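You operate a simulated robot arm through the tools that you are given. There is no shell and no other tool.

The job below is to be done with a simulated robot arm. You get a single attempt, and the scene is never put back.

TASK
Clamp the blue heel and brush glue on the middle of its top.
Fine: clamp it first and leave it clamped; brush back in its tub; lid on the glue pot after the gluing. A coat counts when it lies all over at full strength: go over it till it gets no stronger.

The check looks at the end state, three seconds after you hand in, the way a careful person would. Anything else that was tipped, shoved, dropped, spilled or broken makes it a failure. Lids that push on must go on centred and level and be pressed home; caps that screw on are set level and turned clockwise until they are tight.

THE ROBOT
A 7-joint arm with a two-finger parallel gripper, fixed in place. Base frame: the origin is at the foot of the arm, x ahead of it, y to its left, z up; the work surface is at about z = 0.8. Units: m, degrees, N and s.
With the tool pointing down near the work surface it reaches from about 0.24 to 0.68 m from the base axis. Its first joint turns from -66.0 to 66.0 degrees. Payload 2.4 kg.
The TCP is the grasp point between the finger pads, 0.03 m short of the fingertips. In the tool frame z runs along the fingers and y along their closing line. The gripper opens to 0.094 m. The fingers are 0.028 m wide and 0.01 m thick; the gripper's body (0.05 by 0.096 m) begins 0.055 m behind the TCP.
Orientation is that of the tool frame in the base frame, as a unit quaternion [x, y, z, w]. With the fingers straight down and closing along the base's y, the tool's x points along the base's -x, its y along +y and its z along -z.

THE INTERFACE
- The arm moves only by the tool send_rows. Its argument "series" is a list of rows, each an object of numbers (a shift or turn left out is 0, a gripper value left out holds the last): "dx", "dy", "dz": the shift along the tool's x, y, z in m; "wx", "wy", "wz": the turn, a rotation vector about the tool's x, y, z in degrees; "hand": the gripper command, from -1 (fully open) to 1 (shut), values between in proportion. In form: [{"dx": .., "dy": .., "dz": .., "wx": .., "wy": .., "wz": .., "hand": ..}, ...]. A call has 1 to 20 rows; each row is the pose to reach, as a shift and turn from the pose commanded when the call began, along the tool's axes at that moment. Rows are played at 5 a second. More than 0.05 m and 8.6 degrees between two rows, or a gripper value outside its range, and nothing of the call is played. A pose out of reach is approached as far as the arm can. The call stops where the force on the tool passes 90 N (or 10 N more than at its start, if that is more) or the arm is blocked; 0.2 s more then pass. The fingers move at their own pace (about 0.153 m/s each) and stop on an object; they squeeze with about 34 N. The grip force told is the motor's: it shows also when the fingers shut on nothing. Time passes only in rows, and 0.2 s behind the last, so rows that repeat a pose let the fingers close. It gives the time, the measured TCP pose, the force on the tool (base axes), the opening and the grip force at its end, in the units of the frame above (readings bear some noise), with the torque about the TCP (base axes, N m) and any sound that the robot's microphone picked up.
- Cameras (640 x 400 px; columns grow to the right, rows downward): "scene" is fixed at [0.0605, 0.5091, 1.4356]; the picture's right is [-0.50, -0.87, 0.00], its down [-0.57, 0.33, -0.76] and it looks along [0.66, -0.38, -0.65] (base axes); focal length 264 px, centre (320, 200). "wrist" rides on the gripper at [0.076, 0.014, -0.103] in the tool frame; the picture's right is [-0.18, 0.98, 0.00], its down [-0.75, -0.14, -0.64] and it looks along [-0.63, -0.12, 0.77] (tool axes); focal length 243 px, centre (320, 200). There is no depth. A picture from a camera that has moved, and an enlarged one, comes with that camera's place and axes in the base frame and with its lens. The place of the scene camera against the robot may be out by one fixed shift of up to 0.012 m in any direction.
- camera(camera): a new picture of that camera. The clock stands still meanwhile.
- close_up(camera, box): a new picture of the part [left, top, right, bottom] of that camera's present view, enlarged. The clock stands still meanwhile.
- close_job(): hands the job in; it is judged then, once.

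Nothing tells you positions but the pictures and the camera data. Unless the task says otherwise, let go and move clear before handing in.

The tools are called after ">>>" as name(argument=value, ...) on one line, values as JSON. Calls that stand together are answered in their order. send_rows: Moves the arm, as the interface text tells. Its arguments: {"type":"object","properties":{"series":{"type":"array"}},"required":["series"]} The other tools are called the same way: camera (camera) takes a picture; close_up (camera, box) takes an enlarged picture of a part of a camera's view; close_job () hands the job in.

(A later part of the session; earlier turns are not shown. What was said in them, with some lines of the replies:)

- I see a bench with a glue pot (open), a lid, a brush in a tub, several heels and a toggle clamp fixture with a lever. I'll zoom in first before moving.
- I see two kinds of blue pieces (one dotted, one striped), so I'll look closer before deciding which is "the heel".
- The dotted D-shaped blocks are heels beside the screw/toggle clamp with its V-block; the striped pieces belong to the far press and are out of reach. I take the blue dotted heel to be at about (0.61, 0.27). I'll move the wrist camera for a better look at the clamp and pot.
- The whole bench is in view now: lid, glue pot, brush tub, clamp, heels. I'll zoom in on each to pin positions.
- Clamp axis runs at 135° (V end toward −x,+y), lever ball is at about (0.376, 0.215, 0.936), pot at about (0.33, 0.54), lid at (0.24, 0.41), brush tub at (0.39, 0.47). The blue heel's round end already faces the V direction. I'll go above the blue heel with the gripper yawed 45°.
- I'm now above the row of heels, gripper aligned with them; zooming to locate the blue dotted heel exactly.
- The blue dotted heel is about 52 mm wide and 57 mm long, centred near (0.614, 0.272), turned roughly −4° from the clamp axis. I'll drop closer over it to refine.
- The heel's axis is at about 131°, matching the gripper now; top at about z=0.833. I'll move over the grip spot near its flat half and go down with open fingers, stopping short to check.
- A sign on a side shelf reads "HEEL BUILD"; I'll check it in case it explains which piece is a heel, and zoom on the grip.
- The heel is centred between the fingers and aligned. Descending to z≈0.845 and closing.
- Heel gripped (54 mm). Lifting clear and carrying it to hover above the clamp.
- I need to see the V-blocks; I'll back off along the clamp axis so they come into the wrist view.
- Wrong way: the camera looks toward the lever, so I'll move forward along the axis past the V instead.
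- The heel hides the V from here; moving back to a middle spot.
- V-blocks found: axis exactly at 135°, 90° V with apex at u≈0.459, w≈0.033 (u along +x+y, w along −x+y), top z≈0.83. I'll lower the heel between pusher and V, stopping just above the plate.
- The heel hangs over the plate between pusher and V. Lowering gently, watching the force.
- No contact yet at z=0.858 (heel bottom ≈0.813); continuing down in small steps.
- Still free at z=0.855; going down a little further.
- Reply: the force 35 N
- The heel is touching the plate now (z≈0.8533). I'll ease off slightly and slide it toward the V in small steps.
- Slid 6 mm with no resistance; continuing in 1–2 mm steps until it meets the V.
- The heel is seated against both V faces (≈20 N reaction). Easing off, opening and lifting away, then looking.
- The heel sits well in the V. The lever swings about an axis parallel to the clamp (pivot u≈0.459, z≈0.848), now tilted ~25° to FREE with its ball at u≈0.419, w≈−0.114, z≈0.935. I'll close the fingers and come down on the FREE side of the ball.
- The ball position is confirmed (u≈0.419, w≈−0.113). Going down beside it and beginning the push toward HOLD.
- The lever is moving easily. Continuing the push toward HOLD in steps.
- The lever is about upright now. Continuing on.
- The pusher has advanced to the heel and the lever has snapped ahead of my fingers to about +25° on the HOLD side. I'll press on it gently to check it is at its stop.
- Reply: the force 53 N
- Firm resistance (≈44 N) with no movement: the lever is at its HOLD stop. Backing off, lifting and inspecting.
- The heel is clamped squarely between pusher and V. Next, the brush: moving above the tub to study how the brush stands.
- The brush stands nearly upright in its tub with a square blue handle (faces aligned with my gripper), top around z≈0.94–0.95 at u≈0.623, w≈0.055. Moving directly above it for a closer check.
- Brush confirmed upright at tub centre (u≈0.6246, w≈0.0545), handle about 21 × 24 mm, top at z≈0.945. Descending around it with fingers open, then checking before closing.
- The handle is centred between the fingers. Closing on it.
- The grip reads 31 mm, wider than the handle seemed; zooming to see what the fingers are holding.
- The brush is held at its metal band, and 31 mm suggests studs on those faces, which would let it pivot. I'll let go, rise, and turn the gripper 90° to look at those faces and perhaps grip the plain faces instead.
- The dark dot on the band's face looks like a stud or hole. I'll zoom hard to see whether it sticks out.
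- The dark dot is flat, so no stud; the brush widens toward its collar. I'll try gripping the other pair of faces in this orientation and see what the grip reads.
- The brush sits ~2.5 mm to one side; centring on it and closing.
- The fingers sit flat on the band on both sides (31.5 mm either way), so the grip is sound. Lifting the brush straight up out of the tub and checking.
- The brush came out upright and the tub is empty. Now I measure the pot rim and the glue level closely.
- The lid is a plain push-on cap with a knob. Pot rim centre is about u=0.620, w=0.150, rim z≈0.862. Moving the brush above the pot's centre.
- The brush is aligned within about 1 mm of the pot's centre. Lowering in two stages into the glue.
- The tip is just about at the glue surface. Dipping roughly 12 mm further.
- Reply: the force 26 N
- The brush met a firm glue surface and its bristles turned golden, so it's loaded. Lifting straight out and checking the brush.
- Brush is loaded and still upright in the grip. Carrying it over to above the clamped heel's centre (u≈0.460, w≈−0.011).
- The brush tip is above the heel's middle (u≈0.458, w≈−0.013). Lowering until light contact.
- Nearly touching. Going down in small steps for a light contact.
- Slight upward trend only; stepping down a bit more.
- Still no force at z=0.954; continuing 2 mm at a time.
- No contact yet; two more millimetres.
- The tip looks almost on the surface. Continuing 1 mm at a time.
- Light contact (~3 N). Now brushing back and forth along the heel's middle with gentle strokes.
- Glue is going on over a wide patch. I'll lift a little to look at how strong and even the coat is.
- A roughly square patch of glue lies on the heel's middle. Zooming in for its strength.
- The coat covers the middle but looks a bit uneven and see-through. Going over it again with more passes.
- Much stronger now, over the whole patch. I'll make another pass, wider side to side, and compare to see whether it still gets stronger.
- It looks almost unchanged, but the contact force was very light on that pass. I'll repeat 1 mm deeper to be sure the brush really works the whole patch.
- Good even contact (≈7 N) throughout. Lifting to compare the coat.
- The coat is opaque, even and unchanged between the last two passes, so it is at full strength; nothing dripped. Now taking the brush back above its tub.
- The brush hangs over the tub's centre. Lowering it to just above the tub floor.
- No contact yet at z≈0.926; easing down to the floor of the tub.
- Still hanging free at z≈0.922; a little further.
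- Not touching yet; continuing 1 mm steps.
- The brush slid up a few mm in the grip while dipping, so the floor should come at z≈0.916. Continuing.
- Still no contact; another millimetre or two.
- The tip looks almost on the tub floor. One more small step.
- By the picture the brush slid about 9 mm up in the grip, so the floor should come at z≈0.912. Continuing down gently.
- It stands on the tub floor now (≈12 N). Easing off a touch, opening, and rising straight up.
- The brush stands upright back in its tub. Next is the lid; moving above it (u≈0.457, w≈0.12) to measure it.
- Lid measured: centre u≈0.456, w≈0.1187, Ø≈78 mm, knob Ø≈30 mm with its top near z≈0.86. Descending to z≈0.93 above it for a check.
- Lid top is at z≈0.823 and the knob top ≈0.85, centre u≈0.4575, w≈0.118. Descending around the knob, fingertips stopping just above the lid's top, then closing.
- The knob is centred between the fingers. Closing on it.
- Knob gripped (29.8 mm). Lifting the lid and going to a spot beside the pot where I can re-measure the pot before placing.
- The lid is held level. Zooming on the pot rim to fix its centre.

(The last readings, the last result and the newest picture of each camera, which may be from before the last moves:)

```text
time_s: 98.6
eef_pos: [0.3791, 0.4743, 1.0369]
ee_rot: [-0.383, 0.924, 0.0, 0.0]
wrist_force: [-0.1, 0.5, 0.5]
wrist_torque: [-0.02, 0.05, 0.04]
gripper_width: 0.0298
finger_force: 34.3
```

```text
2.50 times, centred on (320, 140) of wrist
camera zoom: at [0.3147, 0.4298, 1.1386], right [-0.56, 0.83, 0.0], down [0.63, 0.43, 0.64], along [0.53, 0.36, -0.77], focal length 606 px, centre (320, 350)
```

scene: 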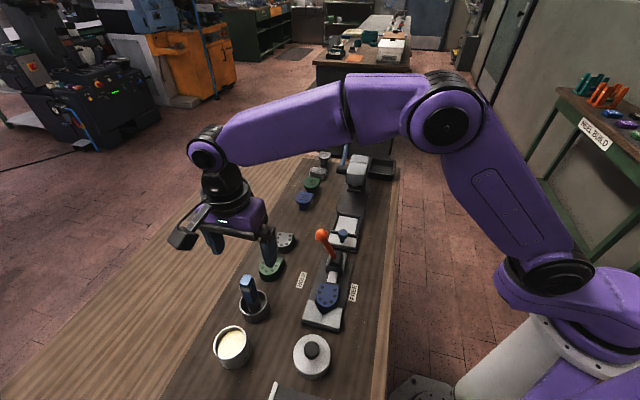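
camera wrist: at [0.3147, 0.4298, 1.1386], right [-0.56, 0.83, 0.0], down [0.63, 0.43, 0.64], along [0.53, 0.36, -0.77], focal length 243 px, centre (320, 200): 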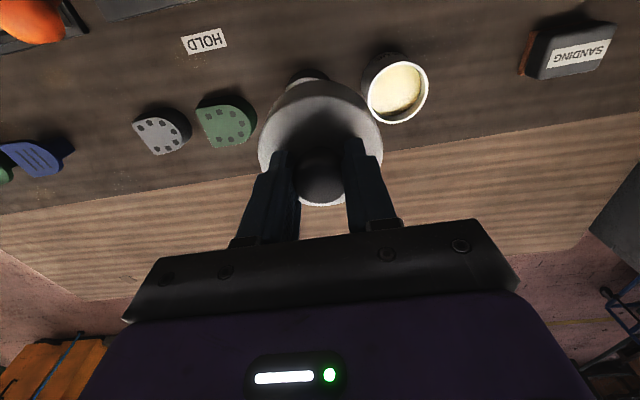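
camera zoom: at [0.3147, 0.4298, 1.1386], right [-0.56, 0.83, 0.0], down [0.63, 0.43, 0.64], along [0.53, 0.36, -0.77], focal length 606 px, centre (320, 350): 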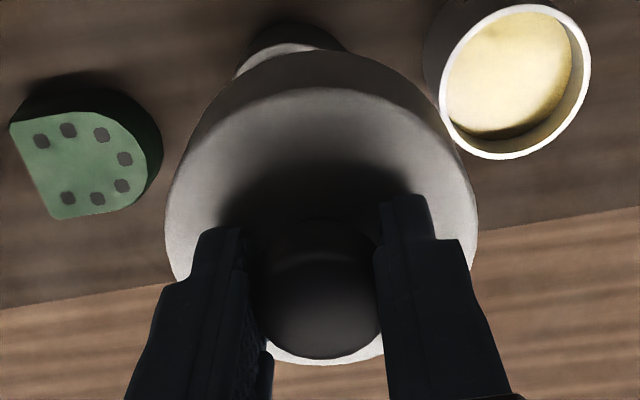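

Accounting for perspective, the pot centre is u≈0.623, w≈0.1496, and the lid's centre sits ≈4 mm to +u of my TCP. Moving over the pot and lowering to about 2 cm above the rim.

>>> send_rows(series=[{"dx": -0.004, "dy": 0.022}, {"dx": -0.009, "dy": 0.044}, {"dx": -0.013, "dy": 0.066}, {"dx": -0.0166, "dy": 0.0825}, {"dx": -0.0166, "dy": 0.0825, "dz": 0.03}, {"dx": -0.0166, "dy": 0.0825, "dz": 0.06}, {"dx": -0.0166, "dy": 0.0825, "dz": 0.09}, {"dx": -0.0166, "dy": 0.0825, "dz": 0.09}])

>>> camera(camera="wrist")

>>> close_up(camera="wrist", box=[220, 40, 420, 240])

>>> close_up(camera="scene", box=[180, 290, 290, 400])

```text
time_s: 100.4
eef_pos: [0.3322, 0.5446, 0.9465]
ee_rot: [-0.381, 0.925, 0.0, 0.0]
wrist_force: [0.8, -0.8, -0.6]
wrist_torque: [0.02, -0.01, -0.01]
gripper_width: 0.0298
finger_force: 34.6
```

```text
taken
camera wrist: at [0.2682, 0.5007, 1.0484], right [-0.56, 0.83, 0.0], down [0.63, 0.43, 0.64], along [0.53, 0.36, -0.77], focal length 243 px, centre (320, 200)
```

wrist: 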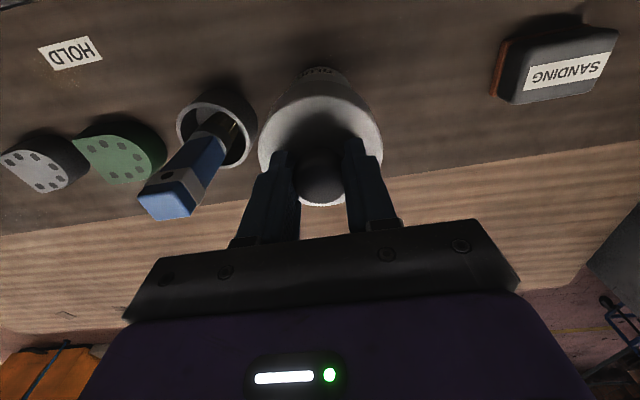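

```text
2.00 times, centred on (320, 140) of wrist
camera zoom: at [0.2682, 0.5007, 1.0484], right [-0.56, 0.83, 0.0], down [0.63, 0.43, 0.64], along [0.53, 0.36, -0.77], focal length 485 px, centre (320, 320)
```

zoom: 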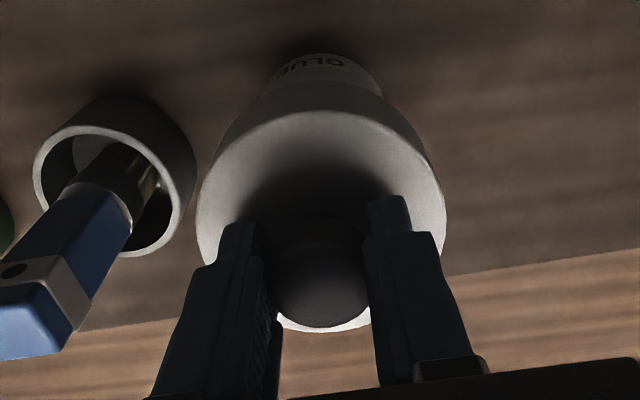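

```text
3.64 times, centred on (235, 345) of scene
camera zoom: at [0.0605, 0.5091, 1.4356], right [-0.5, -0.87, 0.0], down [-0.57, 0.33, -0.76], along [0.66, -0.38, -0.65], focal length 962 px, centre (629, -327)
```

zoom: 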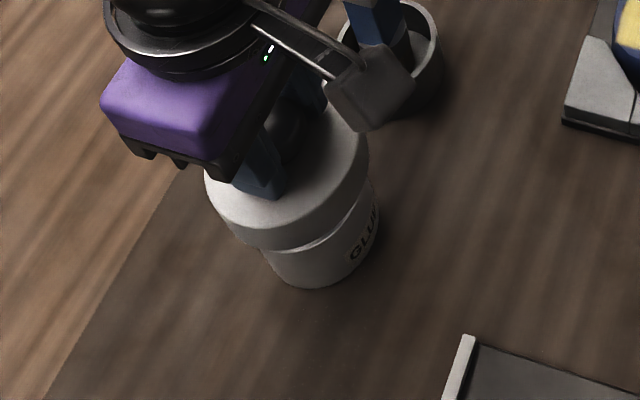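

Lid hovers above the pot. I'll zoom tightly from the scene camera to compare lid and pot edges (it views along −w, so left-right there tells me u).

>>> close_up(camera="scene", box=[225, 320, 295, 380])

>>> close_up(camera="wrist", box=[265, 55, 375, 165])

```text
6.67 times, centred on (260, 350) of scene
camera zoom: at [0.0605, 0.5091, 1.4356], right [-0.5, -0.87, 0.0], down [-0.57, 0.33, -0.76], along [0.66, -0.38, -0.65], focal length 1764 px, centre (720, -800)
```

zoom: 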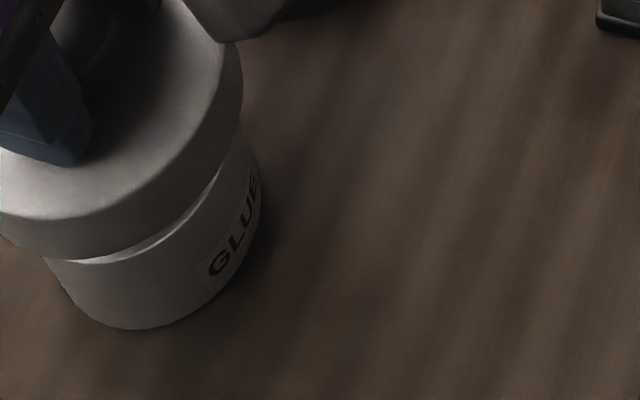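

```text
3.64 times, centred on (320, 110) of wrist
camera zoom: at [0.2682, 0.5007, 1.0484], right [-0.56, 0.83, 0.0], down [0.63, 0.43, 0.64], along [0.53, 0.36, -0.77], focal length 882 px, centre (320, 527)
```

zoom: 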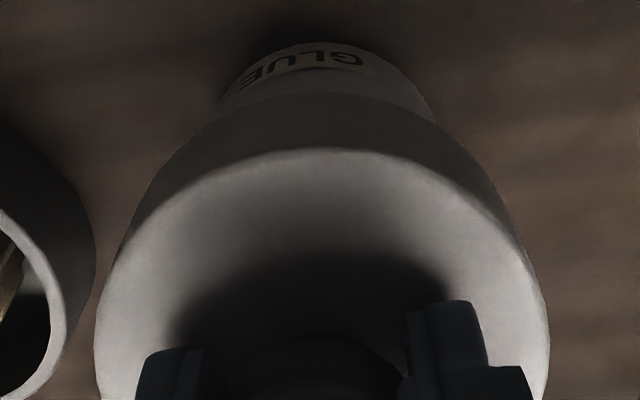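

The left-right fit in the wrist view (w) is good. For u I need sharper edges from the scene camera, so zooming on both sides.

>>> close_up(camera="scene", box=[195, 325, 255, 375])

>>> close_up(camera="scene", box=[235, 310, 285, 375])

```text
8.00 times, centred on (225, 350) of scene
camera zoom: at [0.0605, 0.5091, 1.4356], right [-0.5, -0.87, 0.0], down [-0.57, 0.33, -0.76], along [0.66, -0.38, -0.65], focal length 2116 px, centre (1080, -1000)
```

zoom: 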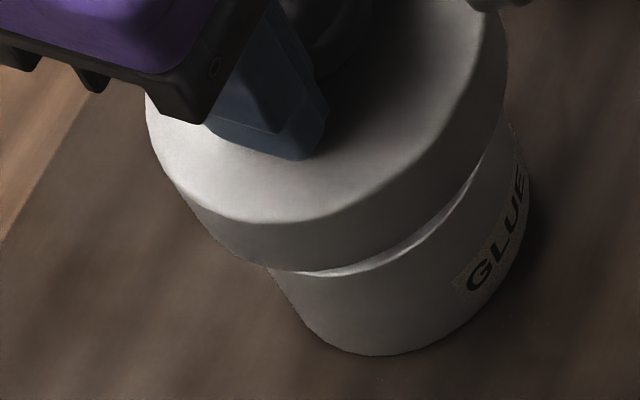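

```text
6.15 times, centred on (260, 342) of scene
camera zoom: at [0.0605, 0.5091, 1.4356], right [-0.5, -0.87, 0.0], down [-0.57, 0.33, -0.76], along [0.66, -0.38, -0.65], focal length 1628 px, centre (689, -677)
```

zoom: 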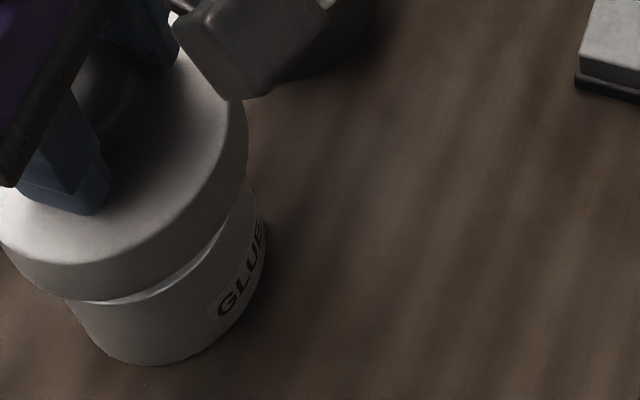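

Both views now agree lid and pot are coaxial within about 1 mm. Lowering toward the rim and checking again just above it.

>>> send_rows(series=[{"dx": -0.0005, "dz": 0.005}, {"dx": -0.0005, "dz": 0.01}, {"dx": -0.0005, "dz": 0.015}, {"dx": -0.0005, "dz": 0.015}])

>>> close_up(camera="scene", box=[195, 325, 255, 375])

>>> close_up(camera="wrist", box=[265, 55, 375, 165])

```text
time_s: 101.4
eef_pos: [0.3332, 0.5459, 0.9307]
ee_rot: [-0.383, 0.924, 0.0, 0.0]
wrist_force: [-0.3, -0.1, -0.4]
wrist_torque: [-0.05, 0.04, -0.03]
gripper_width: 0.03
finger_force: 33.7
```

```text
8.00 times, centred on (225, 350) of scene
camera zoom: at [0.0605, 0.5091, 1.4356], right [-0.5, -0.87, 0.0], down [-0.57, 0.33, -0.76], along [0.66, -0.38, -0.65], focal length 2116 px, centre (1080, -1000)
```

zoom: 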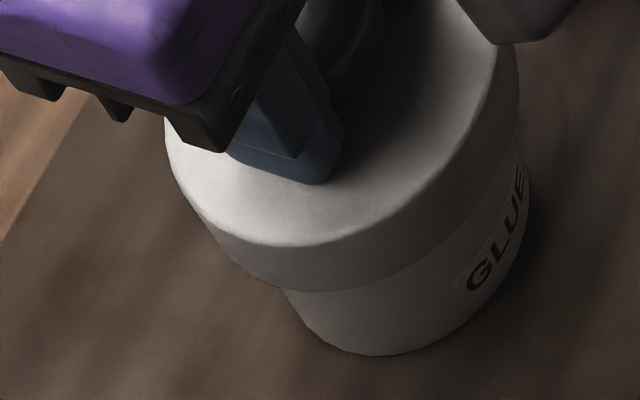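

```text
3.64 times, centred on (320, 110) of wrist
camera zoom: at [0.2684, 0.5003, 1.0337], right [-0.56, 0.83, 0.0], down [0.63, 0.43, 0.64], along [0.53, 0.36, -0.77], focal length 882 px, centre (320, 527)
```

zoom: 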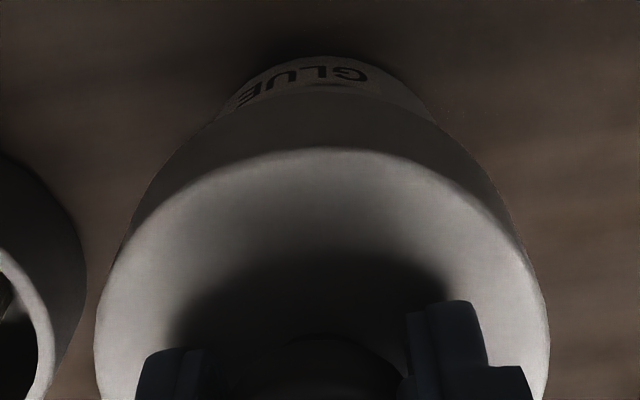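

Still aligned (I'll nudge +0.7 mm in u). Now lowering slowly until the lid meets the rim.

>>> send_rows(series=[{"dx": -0.0007, "dz": 0.0}, {"dx": -0.0007, "dz": 0.002}, {"dx": -0.0007, "dz": 0.004}, {"dx": -0.0007, "dz": 0.006}, {"dx": -0.0007, "dz": 0.006}])

```text
time_s: 102.6
eef_pos: [0.3326, 0.5464, 0.9255]
ee_rot: [-0.381, 0.925, 0.0, 0.001]
wrist_force: [0.8, -0.6, 0.5]
wrist_torque: [-0.04, -0.02, 0.0]
gripper_width: 0.0297
finger_force: 33.8
```

No contact yet at z≈0.925; continuing in small steps.

>>> send_rows(series=[{"dz": 0.001}, {"dz": 0.002}, {"dz": 0.003}, {"dz": 0.003}])

```text
time_s: 103.6
eef_pos: [0.3322, 0.545, 0.9218]
ee_rot: [-0.382, 0.924, 0.0, 0.001]
wrist_force: [-0.6, 0.2, -1.6]
wrist_torque: [0.01, 0.0, 0.0]
gripper_width: 0.0299
finger_force: 33.6
```

Lid bottom is at about rim height now with no force; continuing.

>>> send_rows(series=[{"dz": 0.001}, {"dz": 0.002}, {"dz": 0.003}, {"dz": 0.003}])

>>> close_up(camera="scene", box=[195, 325, 275, 385])

```text
time_s: 104.6
eef_pos: [0.3316, 0.5452, 0.9201]
ee_rot: [-0.382, 0.924, 0.0, 0.0]
wrist_force: [-1.0, -0.9, -0.8]
wrist_torque: [0.0, -0.01, -0.01]
gripper_width: 0.0298
finger_force: 34.3
```

```text
6.67 times, centred on (235, 355) of scene
camera zoom: at [0.0605, 0.5091, 1.4356], right [-0.5, -0.87, 0.0], down [-0.57, 0.33, -0.76], along [0.66, -0.38, -0.65], focal length 1764 px, centre (887, -833)
```

zoom: 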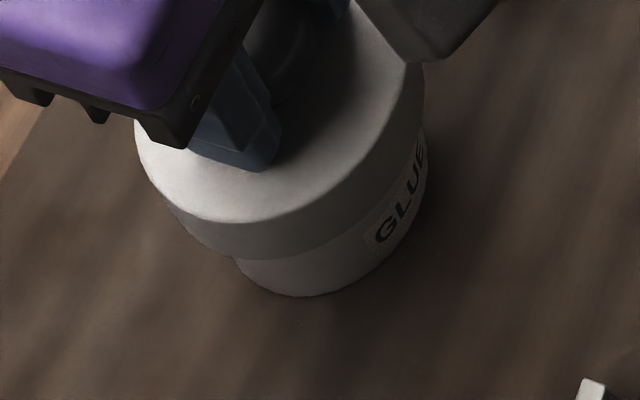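

The skirt seems to be coming down around or onto the rim without force. Continuing down carefully.

>>> send_rows(series=[{"dz": 0.001}, {"dz": 0.002}, {"dz": 0.003}, {"dz": 0.003}])

```text
time_s: 105.6
eef_pos: [0.3326, 0.5445, 0.9171]
ee_rot: [-0.382, 0.924, 0.0, 0.001]
wrist_force: [-0.8, 0.3, -0.3]
wrist_torque: [0.06, 0.02, 0.04]
gripper_width: 0.0301
finger_force: 34.2
```

Still free at z≈0.916; continuing.

>>> send_rows(series=[{"dz": 0.001}, {"dz": 0.002}, {"dz": 0.003}, {"dz": 0.003}])

```text
time_s: 106.6
eef_pos: [0.3325, 0.5441, 0.9129]
ee_rot: [-0.382, 0.924, 0.0, -0.001]
wrist_force: [0.4, 0.4, -0.9]
wrist_torque: [-0.01, 0.02, -0.02]
gripper_width: 0.0302
finger_force: 34.2
```

No resistance at z≈0.9125, so the skirt is likely passing over the rim. Continuing until it seats.

>>> send_rows(series=[{"dz": 0.001}, {"dz": 0.002}, {"dz": 0.003}, {"dz": 0.003}])

>>> close_up(camera="scene", box=[195, 325, 275, 385])

>>> close_up(camera="wrist", box=[265, 55, 375, 165])

```text
time_s: 107.6
eef_pos: [0.333, 0.5456, 0.9106]
ee_rot: [-0.382, 0.924, 0.0, 0.0]
wrist_force: [-0.4, -0.3, -1.0]
wrist_torque: [-0.03, 0.01, 0.02]
gripper_width: 0.03
finger_force: 33.7
```

```text
6.67 times, centred on (235, 355) of scene
camera zoom: at [0.0605, 0.5091, 1.4356], right [-0.5, -0.87, 0.0], down [-0.57, 0.33, -0.76], along [0.66, -0.38, -0.65], focal length 1764 px, centre (887, -833)
```

zoom: 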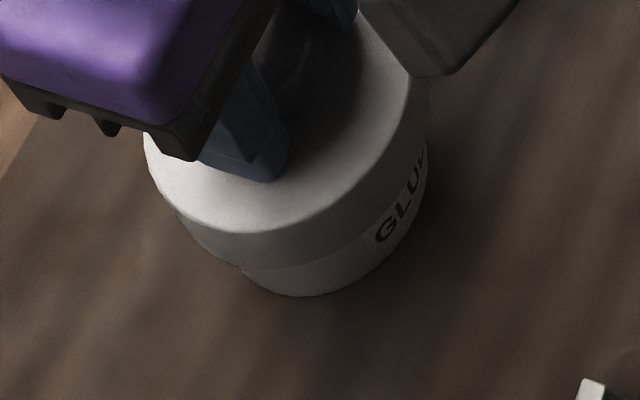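

```text
3.64 times, centred on (320, 110) of wrist
camera zoom: at [0.2684, 0.5006, 1.0127], right [-0.56, 0.83, 0.0], down [0.63, 0.43, 0.64], along [0.53, 0.36, -0.77], focal length 882 px, centre (320, 527)
```

zoom: 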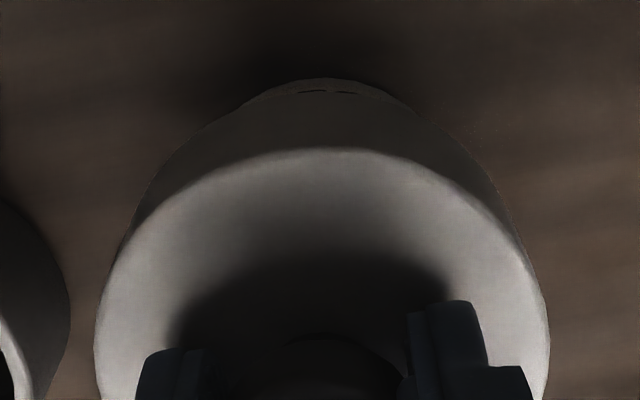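

The lid is level and sinking around the pot. Going on until resistance.

>>> send_rows(series=[{"dz": 0.001}, {"dz": 0.002}, {"dz": 0.003}, {"dz": 0.003}])

```text
time_s: 108.6
eef_pos: [0.3328, 0.5457, 0.908]
ee_rot: [-0.382, 0.924, 0.0, 0.0]
wrist_force: [0.5, 0.9, -0.5]
wrist_torque: [0.03, 0.02, -0.01]
gripper_width: 0.0297
finger_force: 33.8
```

Still free at z≈0.907; continuing.

>>> send_rows(series=[{"dz": 0.001}, {"dz": 0.002}, {"dz": 0.003}, {"dz": 0.003}])

```text
time_s: 109.6
eef_pos: [0.3323, 0.5454, 0.9047]
ee_rot: [-0.382, 0.924, 0.0, 0.001]
wrist_force: [-0.4, -0.3, -0.5]
wrist_torque: [0.02, 0.02, 0.01]
gripper_width: 0.0298
finger_force: 34.2
```

Lid top should be nearly at the rim; continuing.

>>> send_rows(series=[{"dz": 0.001}, {"dz": 0.002}, {"dz": 0.002}])

```text
time_s: 110.4
eef_pos: [0.3331, 0.5457, 0.9027]
ee_rot: [-0.382, 0.924, 0.0, 0.0]
wrist_force: [0.8, -0.4, -0.5]
wrist_torque: [0.0, -0.03, 0.0]
gripper_width: 0.0301
finger_force: 33.8
```

Still no force; next small steps with a look.

>>> send_rows(series=[{"dz": 0.001}, {"dz": 0.002}, {"dz": 0.002}])

>>> close_up(camera="scene", box=[195, 325, 275, 385])

```text
time_s: 111.2
eef_pos: [0.3341, 0.5471, 0.9014]
ee_rot: [-0.383, 0.924, 0.0, -0.001]
wrist_force: [-0.7, 0.1, -0.2]
wrist_torque: [-0.01, 0.03, -0.01]
gripper_width: 0.03
finger_force: 34.8
```

```text
6.67 times, centred on (235, 355) of scene
camera zoom: at [0.0605, 0.5091, 1.4356], right [-0.5, -0.87, 0.0], down [-0.57, 0.33, -0.76], along [0.66, -0.38, -0.65], focal length 1764 px, centre (887, -833)
```

zoom: 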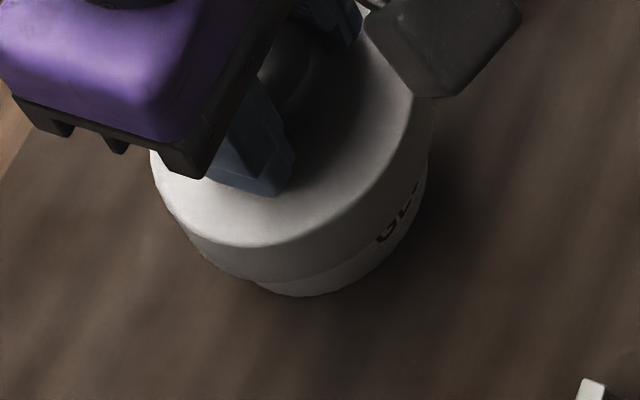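

The lid is well down over the pot, still level. Continuing to where it seats.

>>> send_rows(series=[{"dz": 0.001}, {"dz": 0.002}, {"dz": 0.002}])

```text
time_s: 112.0
eef_pos: [0.3319, 0.5452, 0.8992]
ee_rot: [-0.382, 0.924, 0.0, 0.0]
wrist_force: [-0.8, -0.5, -0.7]
wrist_torque: [0.04, -0.02, -0.04]
gripper_width: 0.0297
finger_force: 34.3
```

Still free at z≈0.898; continuing.

>>> send_rows(series=[{"dz": 0.001}, {"dz": 0.002}, {"dz": 0.003}, {"dz": 0.003}])

```text
time_s: 113.0
eef_pos: [0.3331, 0.5458, 0.8962]
ee_rot: [-0.382, 0.924, 0.0, 0.0]
wrist_force: [0.1, -0.1, -1.3]
wrist_torque: [0.0, 0.0, 0.01]
gripper_width: 0.0299
finger_force: 34.3
```

No contact yet; another 3 mm.

>>> send_rows(series=[{"dz": 0.001}, {"dz": 0.002}, {"dz": 0.003}, {"dz": 0.003}])

```text
time_s: 114.0
eef_pos: [0.3328, 0.5466, 0.894]
ee_rot: [-0.382, 0.924, 0.0, 0.001]
wrist_force: [-4.0, -7.9, 24.9]
wrist_torque: [-0.3, 0.22, 0.0]
gripper_width: 0.0299
finger_force: 33.5
```

Contact: 25 N at z≈0.893. Now pressing it home with a bit more push, watching for movement or a click.

>>> send_rows(series=[{"dz": 0.001}, {"dz": 0.002}, {"dz": 0.002}])

>>> close_up(camera="scene", box=[195, 325, 275, 385])

```text
time_s: 114.8
eef_pos: [0.3334, 0.5468, 0.8935]
ee_rot: [-0.382, 0.924, 0.002, 0.002]
wrist_force: [-4.3, -8.5, 38.0]
wrist_torque: [-0.41, 0.19, -0.02]
gripper_width: 0.0301
finger_force: 33.5
```

```text
6.67 times, centred on (235, 355) of scene
camera zoom: at [0.06, 0.5082, 1.436], right [-0.5, -0.87, 0.0], down [-0.57, 0.33, -0.76], along [0.66, -0.38, -0.65], focal length 1764 px, centre (887, -833)
```

zoom: 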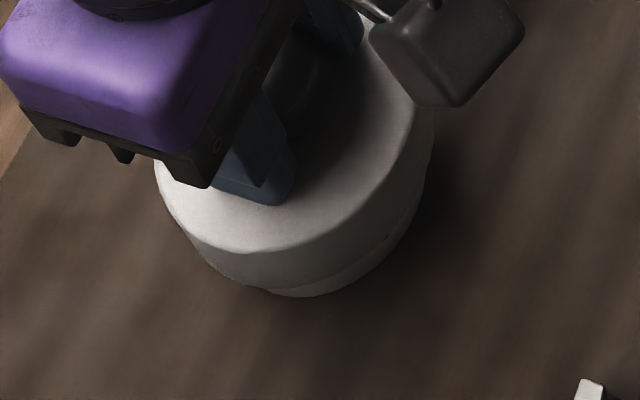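

Firm at 38 N; pushing a little more to make sure it goes home.

>>> send_rows(series=[{"dz": 0.001}, {"dz": 0.002}, {"dz": 0.003}, {"dz": 0.003}])

```text
time_s: 115.8
eef_pos: [0.3328, 0.5461, 0.8942]
ee_rot: [-0.382, 0.924, 0.002, 0.003]
wrist_force: [-5.7, -14.3, 56.0]
wrist_torque: [-0.75, 0.36, -0.06]
gripper_width: 0.0297
finger_force: 34.4
```

It resists firmly with no further travel at 56 N. I'll ease off, let go, and then press on the knob's centre with closed fingers to make sure it's fully home.

>>> send_rows(series=[{"dz": -0.003}, {"dz": -0.006}, {"dz": -0.007, "hand": 0.2}, {"dz": -0.007, "hand": -0.2}, {"dz": -0.007, "hand": -0.5}, {"dz": -0.007, "hand": -0.5}, {"dz": -0.03}, {"dz": -0.06}, {"dz": -0.09}, {"dz": -0.09}])

>>> camera(camera="wrist")

>>> close_up(camera="wrist", box=[240, 20, 400, 180])

>>> close_up(camera="scene", box=[190, 300, 290, 390])

```text
time_s: 118.0
eef_pos: [0.3329, 0.5455, 0.9776]
ee_rot: [-0.382, 0.924, 0.001, 0.0]
wrist_force: [1.1, 0.3, 0.8]
wrist_torque: [-0.03, -0.01, -0.03]
gripper_width: 0.0704
finger_force: 0.1
```

```text
taken
camera wrist: at [0.2681, 0.5011, 1.0799], right [-0.56, 0.83, 0.0], down [0.63, 0.43, 0.64], along [0.53, 0.36, -0.77], focal length 243 px, centre (320, 200)
```

wrist: 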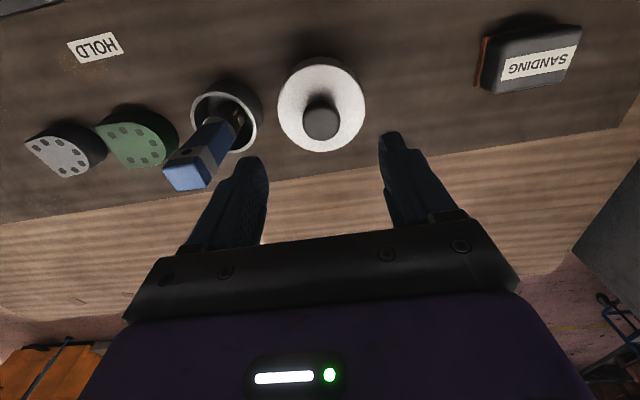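

```text
2.50 times, centred on (320, 100) of wrist
camera zoom: at [0.2681, 0.5011, 1.0799], right [-0.56, 0.83, 0.0], down [0.63, 0.43, 0.64], along [0.53, 0.36, -0.77], focal length 606 px, centre (320, 450)
```

zoom: 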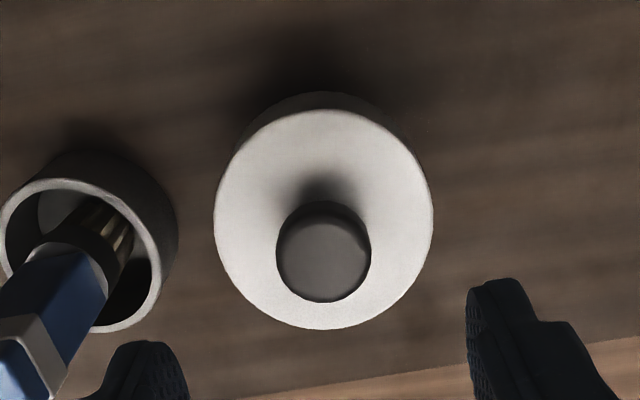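

```text
4.44 times, centred on (240, 345) of scene
camera zoom: at [0.0605, 0.5091, 1.4356], right [-0.5, -0.87, 0.0], down [-0.57, 0.33, -0.76], along [0.66, -0.38, -0.65], focal length 1176 px, centre (676, -444)
```

zoom: 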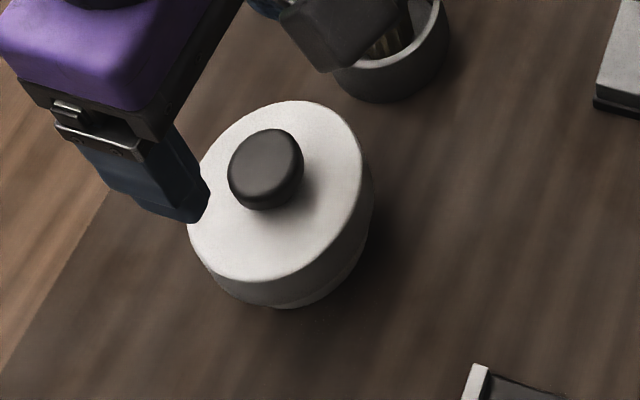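

The lid is on, level and centred. Closing the fingers above the knob to press it down on its centre.

>>> send_rows(series=[{"dx": -0.0042, "hand": 1}, {"dx": -0.0042, "hand": 1}, {"dx": -0.0042, "dz": 0.02, "hand": 1}, {"dx": -0.0042, "dz": 0.04}, {"dx": -0.0042, "dz": 0.05}, {"dx": -0.0042, "dz": 0.05}])

>>> close_up(camera="wrist", box=[220, 40, 420, 240])

>>> close_up(camera="scene", box=[190, 300, 290, 390])

```text
time_s: 119.4
eef_pos: [0.3357, 0.5492, 0.9279]
ee_rot: [-0.382, 0.924, 0.0, 0.0]
wrist_force: [0.0, -0.7, -0.2]
wrist_torque: [-0.01, 0.01, 0.03]
gripper_width: 0.0002
finger_force: 33.0
```

```text
2.00 times, centred on (320, 140) of wrist
camera zoom: at [0.2712, 0.5036, 1.0295], right [-0.56, 0.83, 0.0], down [0.63, 0.43, 0.64], along [0.53, 0.36, -0.77], focal length 485 px, centre (320, 320)
```

zoom: 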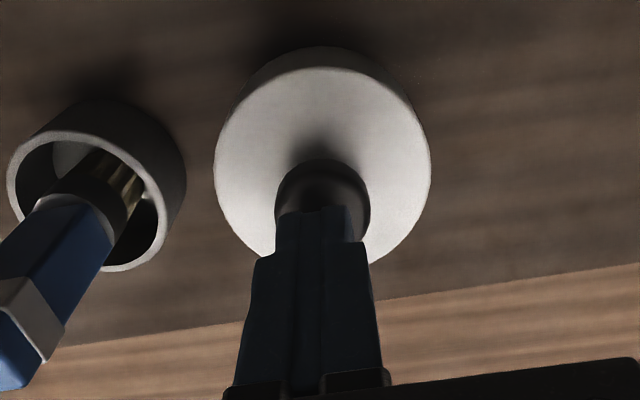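

```text
4.44 times, centred on (240, 345) of scene
camera zoom: at [0.0605, 0.5091, 1.4356], right [-0.5, -0.87, 0.0], down [-0.57, 0.33, -0.76], along [0.66, -0.38, -0.65], focal length 1176 px, centre (676, -444)
```

zoom: 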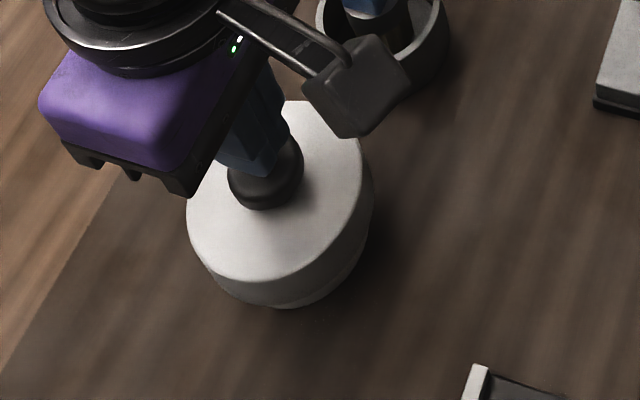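

The closed fingers are over the knob's centre. Lowering to touch and then press.

>>> send_rows(series=[{"dz": 0.003}, {"dz": 0.006}, {"dz": 0.008}, {"dz": 0.008}])

```text
time_s: 120.4
eef_pos: [0.337, 0.5481, 0.9206]
ee_rot: [-0.382, 0.924, -0.001, 0.0]
wrist_force: [-0.3, 0.0, 1.4]
wrist_torque: [0.01, 0.0, 0.01]
gripper_width: 0.0001
finger_force: 32.1
```

Not pressing yet; going a few millimetres further.

>>> send_rows(series=[{"dz": 0.002}, {"dz": 0.004}, {"dz": 0.006}, {"dz": 0.006}])

```text
time_s: 121.4
eef_pos: [0.3352, 0.5488, 0.9194]
ee_rot: [-0.383, 0.924, 0.002, 0.003]
wrist_force: [-6.7, -13.3, 52.2]
wrist_torque: [-0.67, 0.46, 0.03]
gripper_width: 0.0003
finger_force: 33.6
```

Pressing at 52 N with no give; going up to about 75–80 N.

>>> send_rows(series=[{"dz": 0.001}, {"dz": 0.002}, {"dz": 0.003}, {"dz": 0.003}, {"dz": 0.003}])

>>> close_up(camera="scene", box=[190, 300, 290, 390])

```text
time_s: 122.6
eef_pos: [0.3358, 0.5491, 0.919]
ee_rot: [-0.381, 0.925, 0.003, 0.005]
wrist_force: [-9.6, -17.3, 69.9]
wrist_torque: [-0.93, 0.7, -0.03]
gripper_width: 0.0002
finger_force: 32.5
```

```text
4.44 times, centred on (240, 345) of scene
camera zoom: at [0.0595, 0.5074, 1.4363], right [-0.5, -0.87, 0.0], down [-0.57, 0.33, -0.76], along [0.66, -0.38, -0.65], focal length 1176 px, centre (676, -444)
```

zoom: 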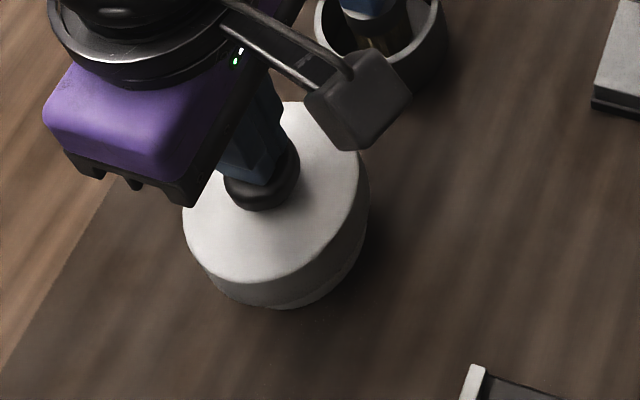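

No movement even at 70 N: the lid is home. Lifting clear and doing a final inspection.

>>> send_rows(series=[{"dz": -0.005}, {"dz": -0.012}, {"dz": -0.04}, {"dz": -0.08}, {"dz": -0.12}, {"dz": -0.16}, {"dz": -0.16}])

>>> send_rows(series=[{"dx": 0.04, "dy": -0.01, "dz": -0.02}, {"dx": 0.08, "dy": -0.02, "dz": -0.04}, {"dx": 0.12, "dy": -0.04, "dz": -0.06}, {"dx": 0.16, "dy": -0.06, "dz": -0.08}, {"dx": 0.19, "dy": -0.08, "dz": -0.1}, {"dx": 0.19, "dy": -0.08, "dz": -0.1}])

>>> camera(camera="wrist")

>>> camera(camera="scene")

>>> close_up(camera="scene", box=[190, 240, 370, 390])

```text
time_s: 124.2
eef_pos: [0.3363, 0.548, 1.0711]
ee_rot: [-0.382, 0.924, 0.0, -0.001]
wrist_force: [0.1, 0.8, 0.5]
wrist_torque: [0.03, -0.01, 0.02]
gripper_width: 0.0001
finger_force: 33.0
```

```text
time_s: 125.6
eef_pos: [0.2575, 0.3559, 1.1701]
ee_rot: [-0.382, 0.924, 0.0, 0.0]
wrist_force: [0.0, -0.8, -0.4]
wrist_torque: [0.02, 0.01, 0.01]
gripper_width: 0.0
finger_force: 33.7
```

```text
taken
camera wrist: at [0.1933, 0.3119, 1.2721], right [-0.56, 0.83, 0.0], down [0.63, 0.43, 0.64], along [0.53, 0.36, -0.77], focal length 243 px, centre (320, 200)
```

wrist: 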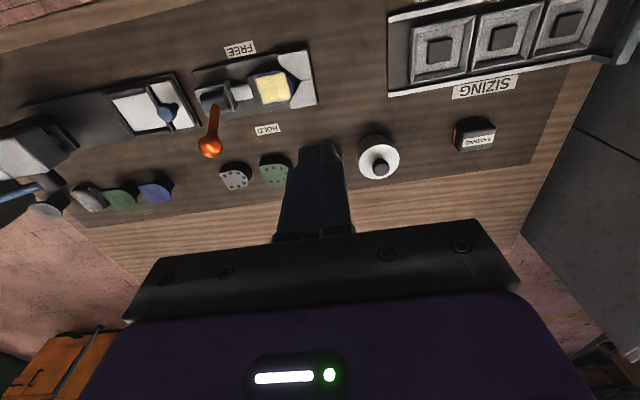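

```text
taken
```

scene: 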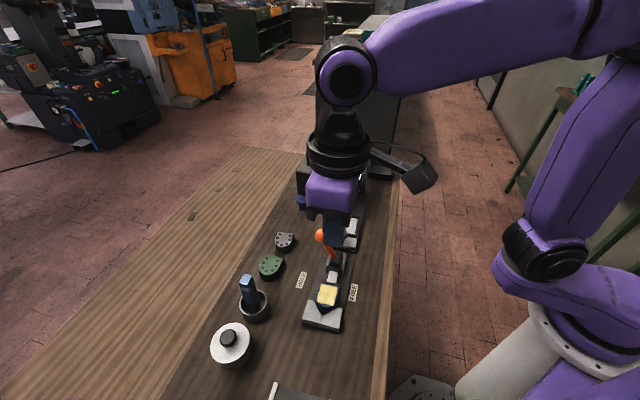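

```text
2.67 times, centred on (280, 315) of scene
camera zoom: at [0.0605, 0.5091, 1.4356], right [-0.5, -0.87, 0.0], down [-0.57, 0.33, -0.76], along [0.66, -0.38, -0.65], focal length 705 px, centre (427, -107)
```

zoom: 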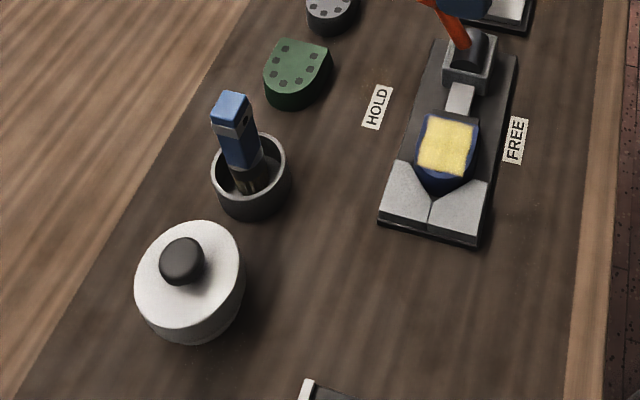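

Everything looks in place: heel clamped and coated, brush in tub, lid on the pot. A last close check of lid seating and the coat.

>>> close_up(camera="scene", box=[195, 310, 275, 380])

>>> close_up(camera="scene", box=[300, 225, 360, 335])

>>> close_up(camera="wrist", box=[190, 60, 320, 170])

>>> close_up(camera="wrist", box=[340, 120, 430, 200])

```text
5.71 times, centred on (235, 345) of scene
camera zoom: at [0.0605, 0.5091, 1.4356], right [-0.5, -0.87, 0.0], down [-0.57, 0.33, -0.76], along [0.66, -0.38, -0.65], focal length 1512 px, centre (806, -629)
```

zoom: 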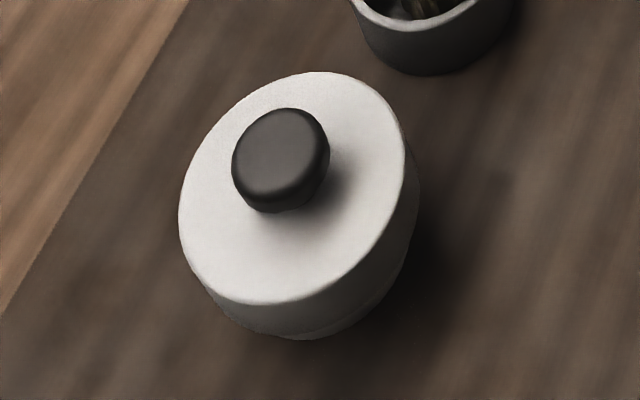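

```text
3.64 times, centred on (330, 280) of scene
camera zoom: at [0.0605, 0.5091, 1.4356], right [-0.5, -0.87, 0.0], down [-0.57, 0.33, -0.76], along [0.66, -0.38, -0.65], focal length 962 px, centre (284, -91)
```

zoom: 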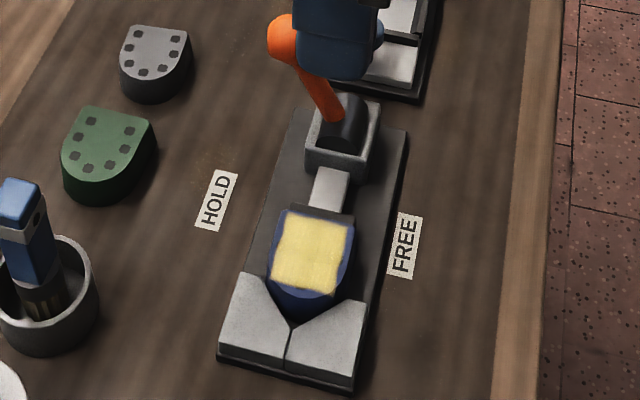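

```text
3.64 times, centred on (255, 115) of wrist
camera zoom: at [0.1933, 0.3119, 1.2721], right [-0.56, 0.83, 0.0], down [0.63, 0.43, 0.64], along [0.53, 0.36, -0.77], focal length 882 px, centre (556, 509)
```

zoom: 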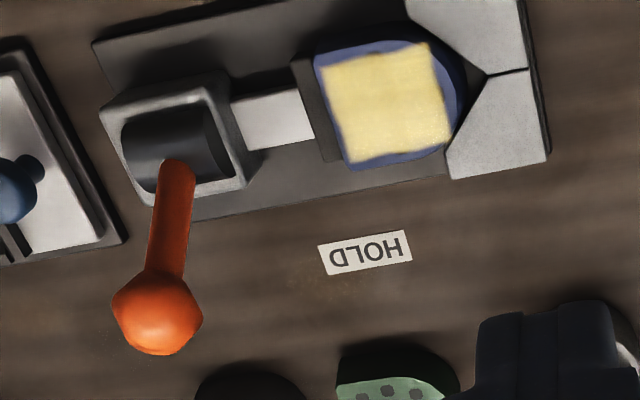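

```text
5.00 times, centred on (385, 160) of wrist
camera zoom: at [0.1933, 0.3119, 1.2721], right [-0.56, 0.83, 0.0], down [0.63, 0.43, 0.64], along [0.53, 0.36, -0.77], focal length 1213 px, centre (-5, 400)
```

zoom: 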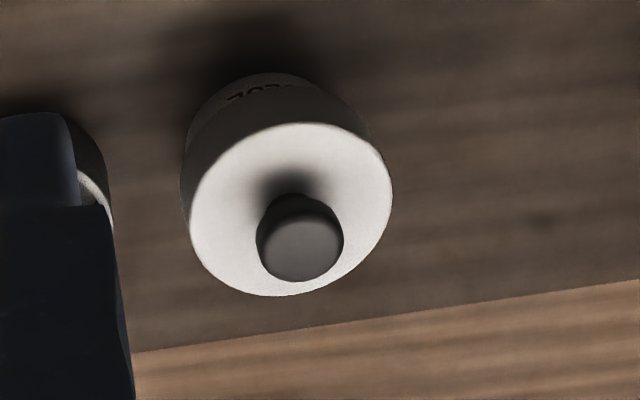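

The lid is centred, level and hard against its stop. The heel is clamped with the lever at HOLD and the coat is even and opaque, and the brush stands in its tub. Nothing else looks disturbed and the arm is clear, so I'm handing in.

>>> close_job()

```text
The job is handed in.
```

I clamped the blue heel, coated the middle of its top with glue, and handed the job in; the check result hasn't come back.

- **Heel:** There were two blue pieces. I took the dotted one beside the clamp as the heel, because the striped one stood by the far press, out of reach. It sits in the V-block with the lever at its HOLD stop, and it is still clamped.
- **Glue:** The coat is even and opaque across the middle. I made four passes, and the last, with firmer contact, made no visible difference. I dipped the brush once and did not reload it. The glue patch runs very slightly over the heel's rounded front edge at the corners.
- **Brush:** It is back upright in its tub.
- **Lid:** It is on the pot, level and centred to within about 1 mm. It did not move under about 70 N of pressing. I heard no click, so "home" rests on that firm stop and on how far the lid sits down over the pot.

I saw nothing tipped, dripped or moved out of place. The arm is clear of everything.
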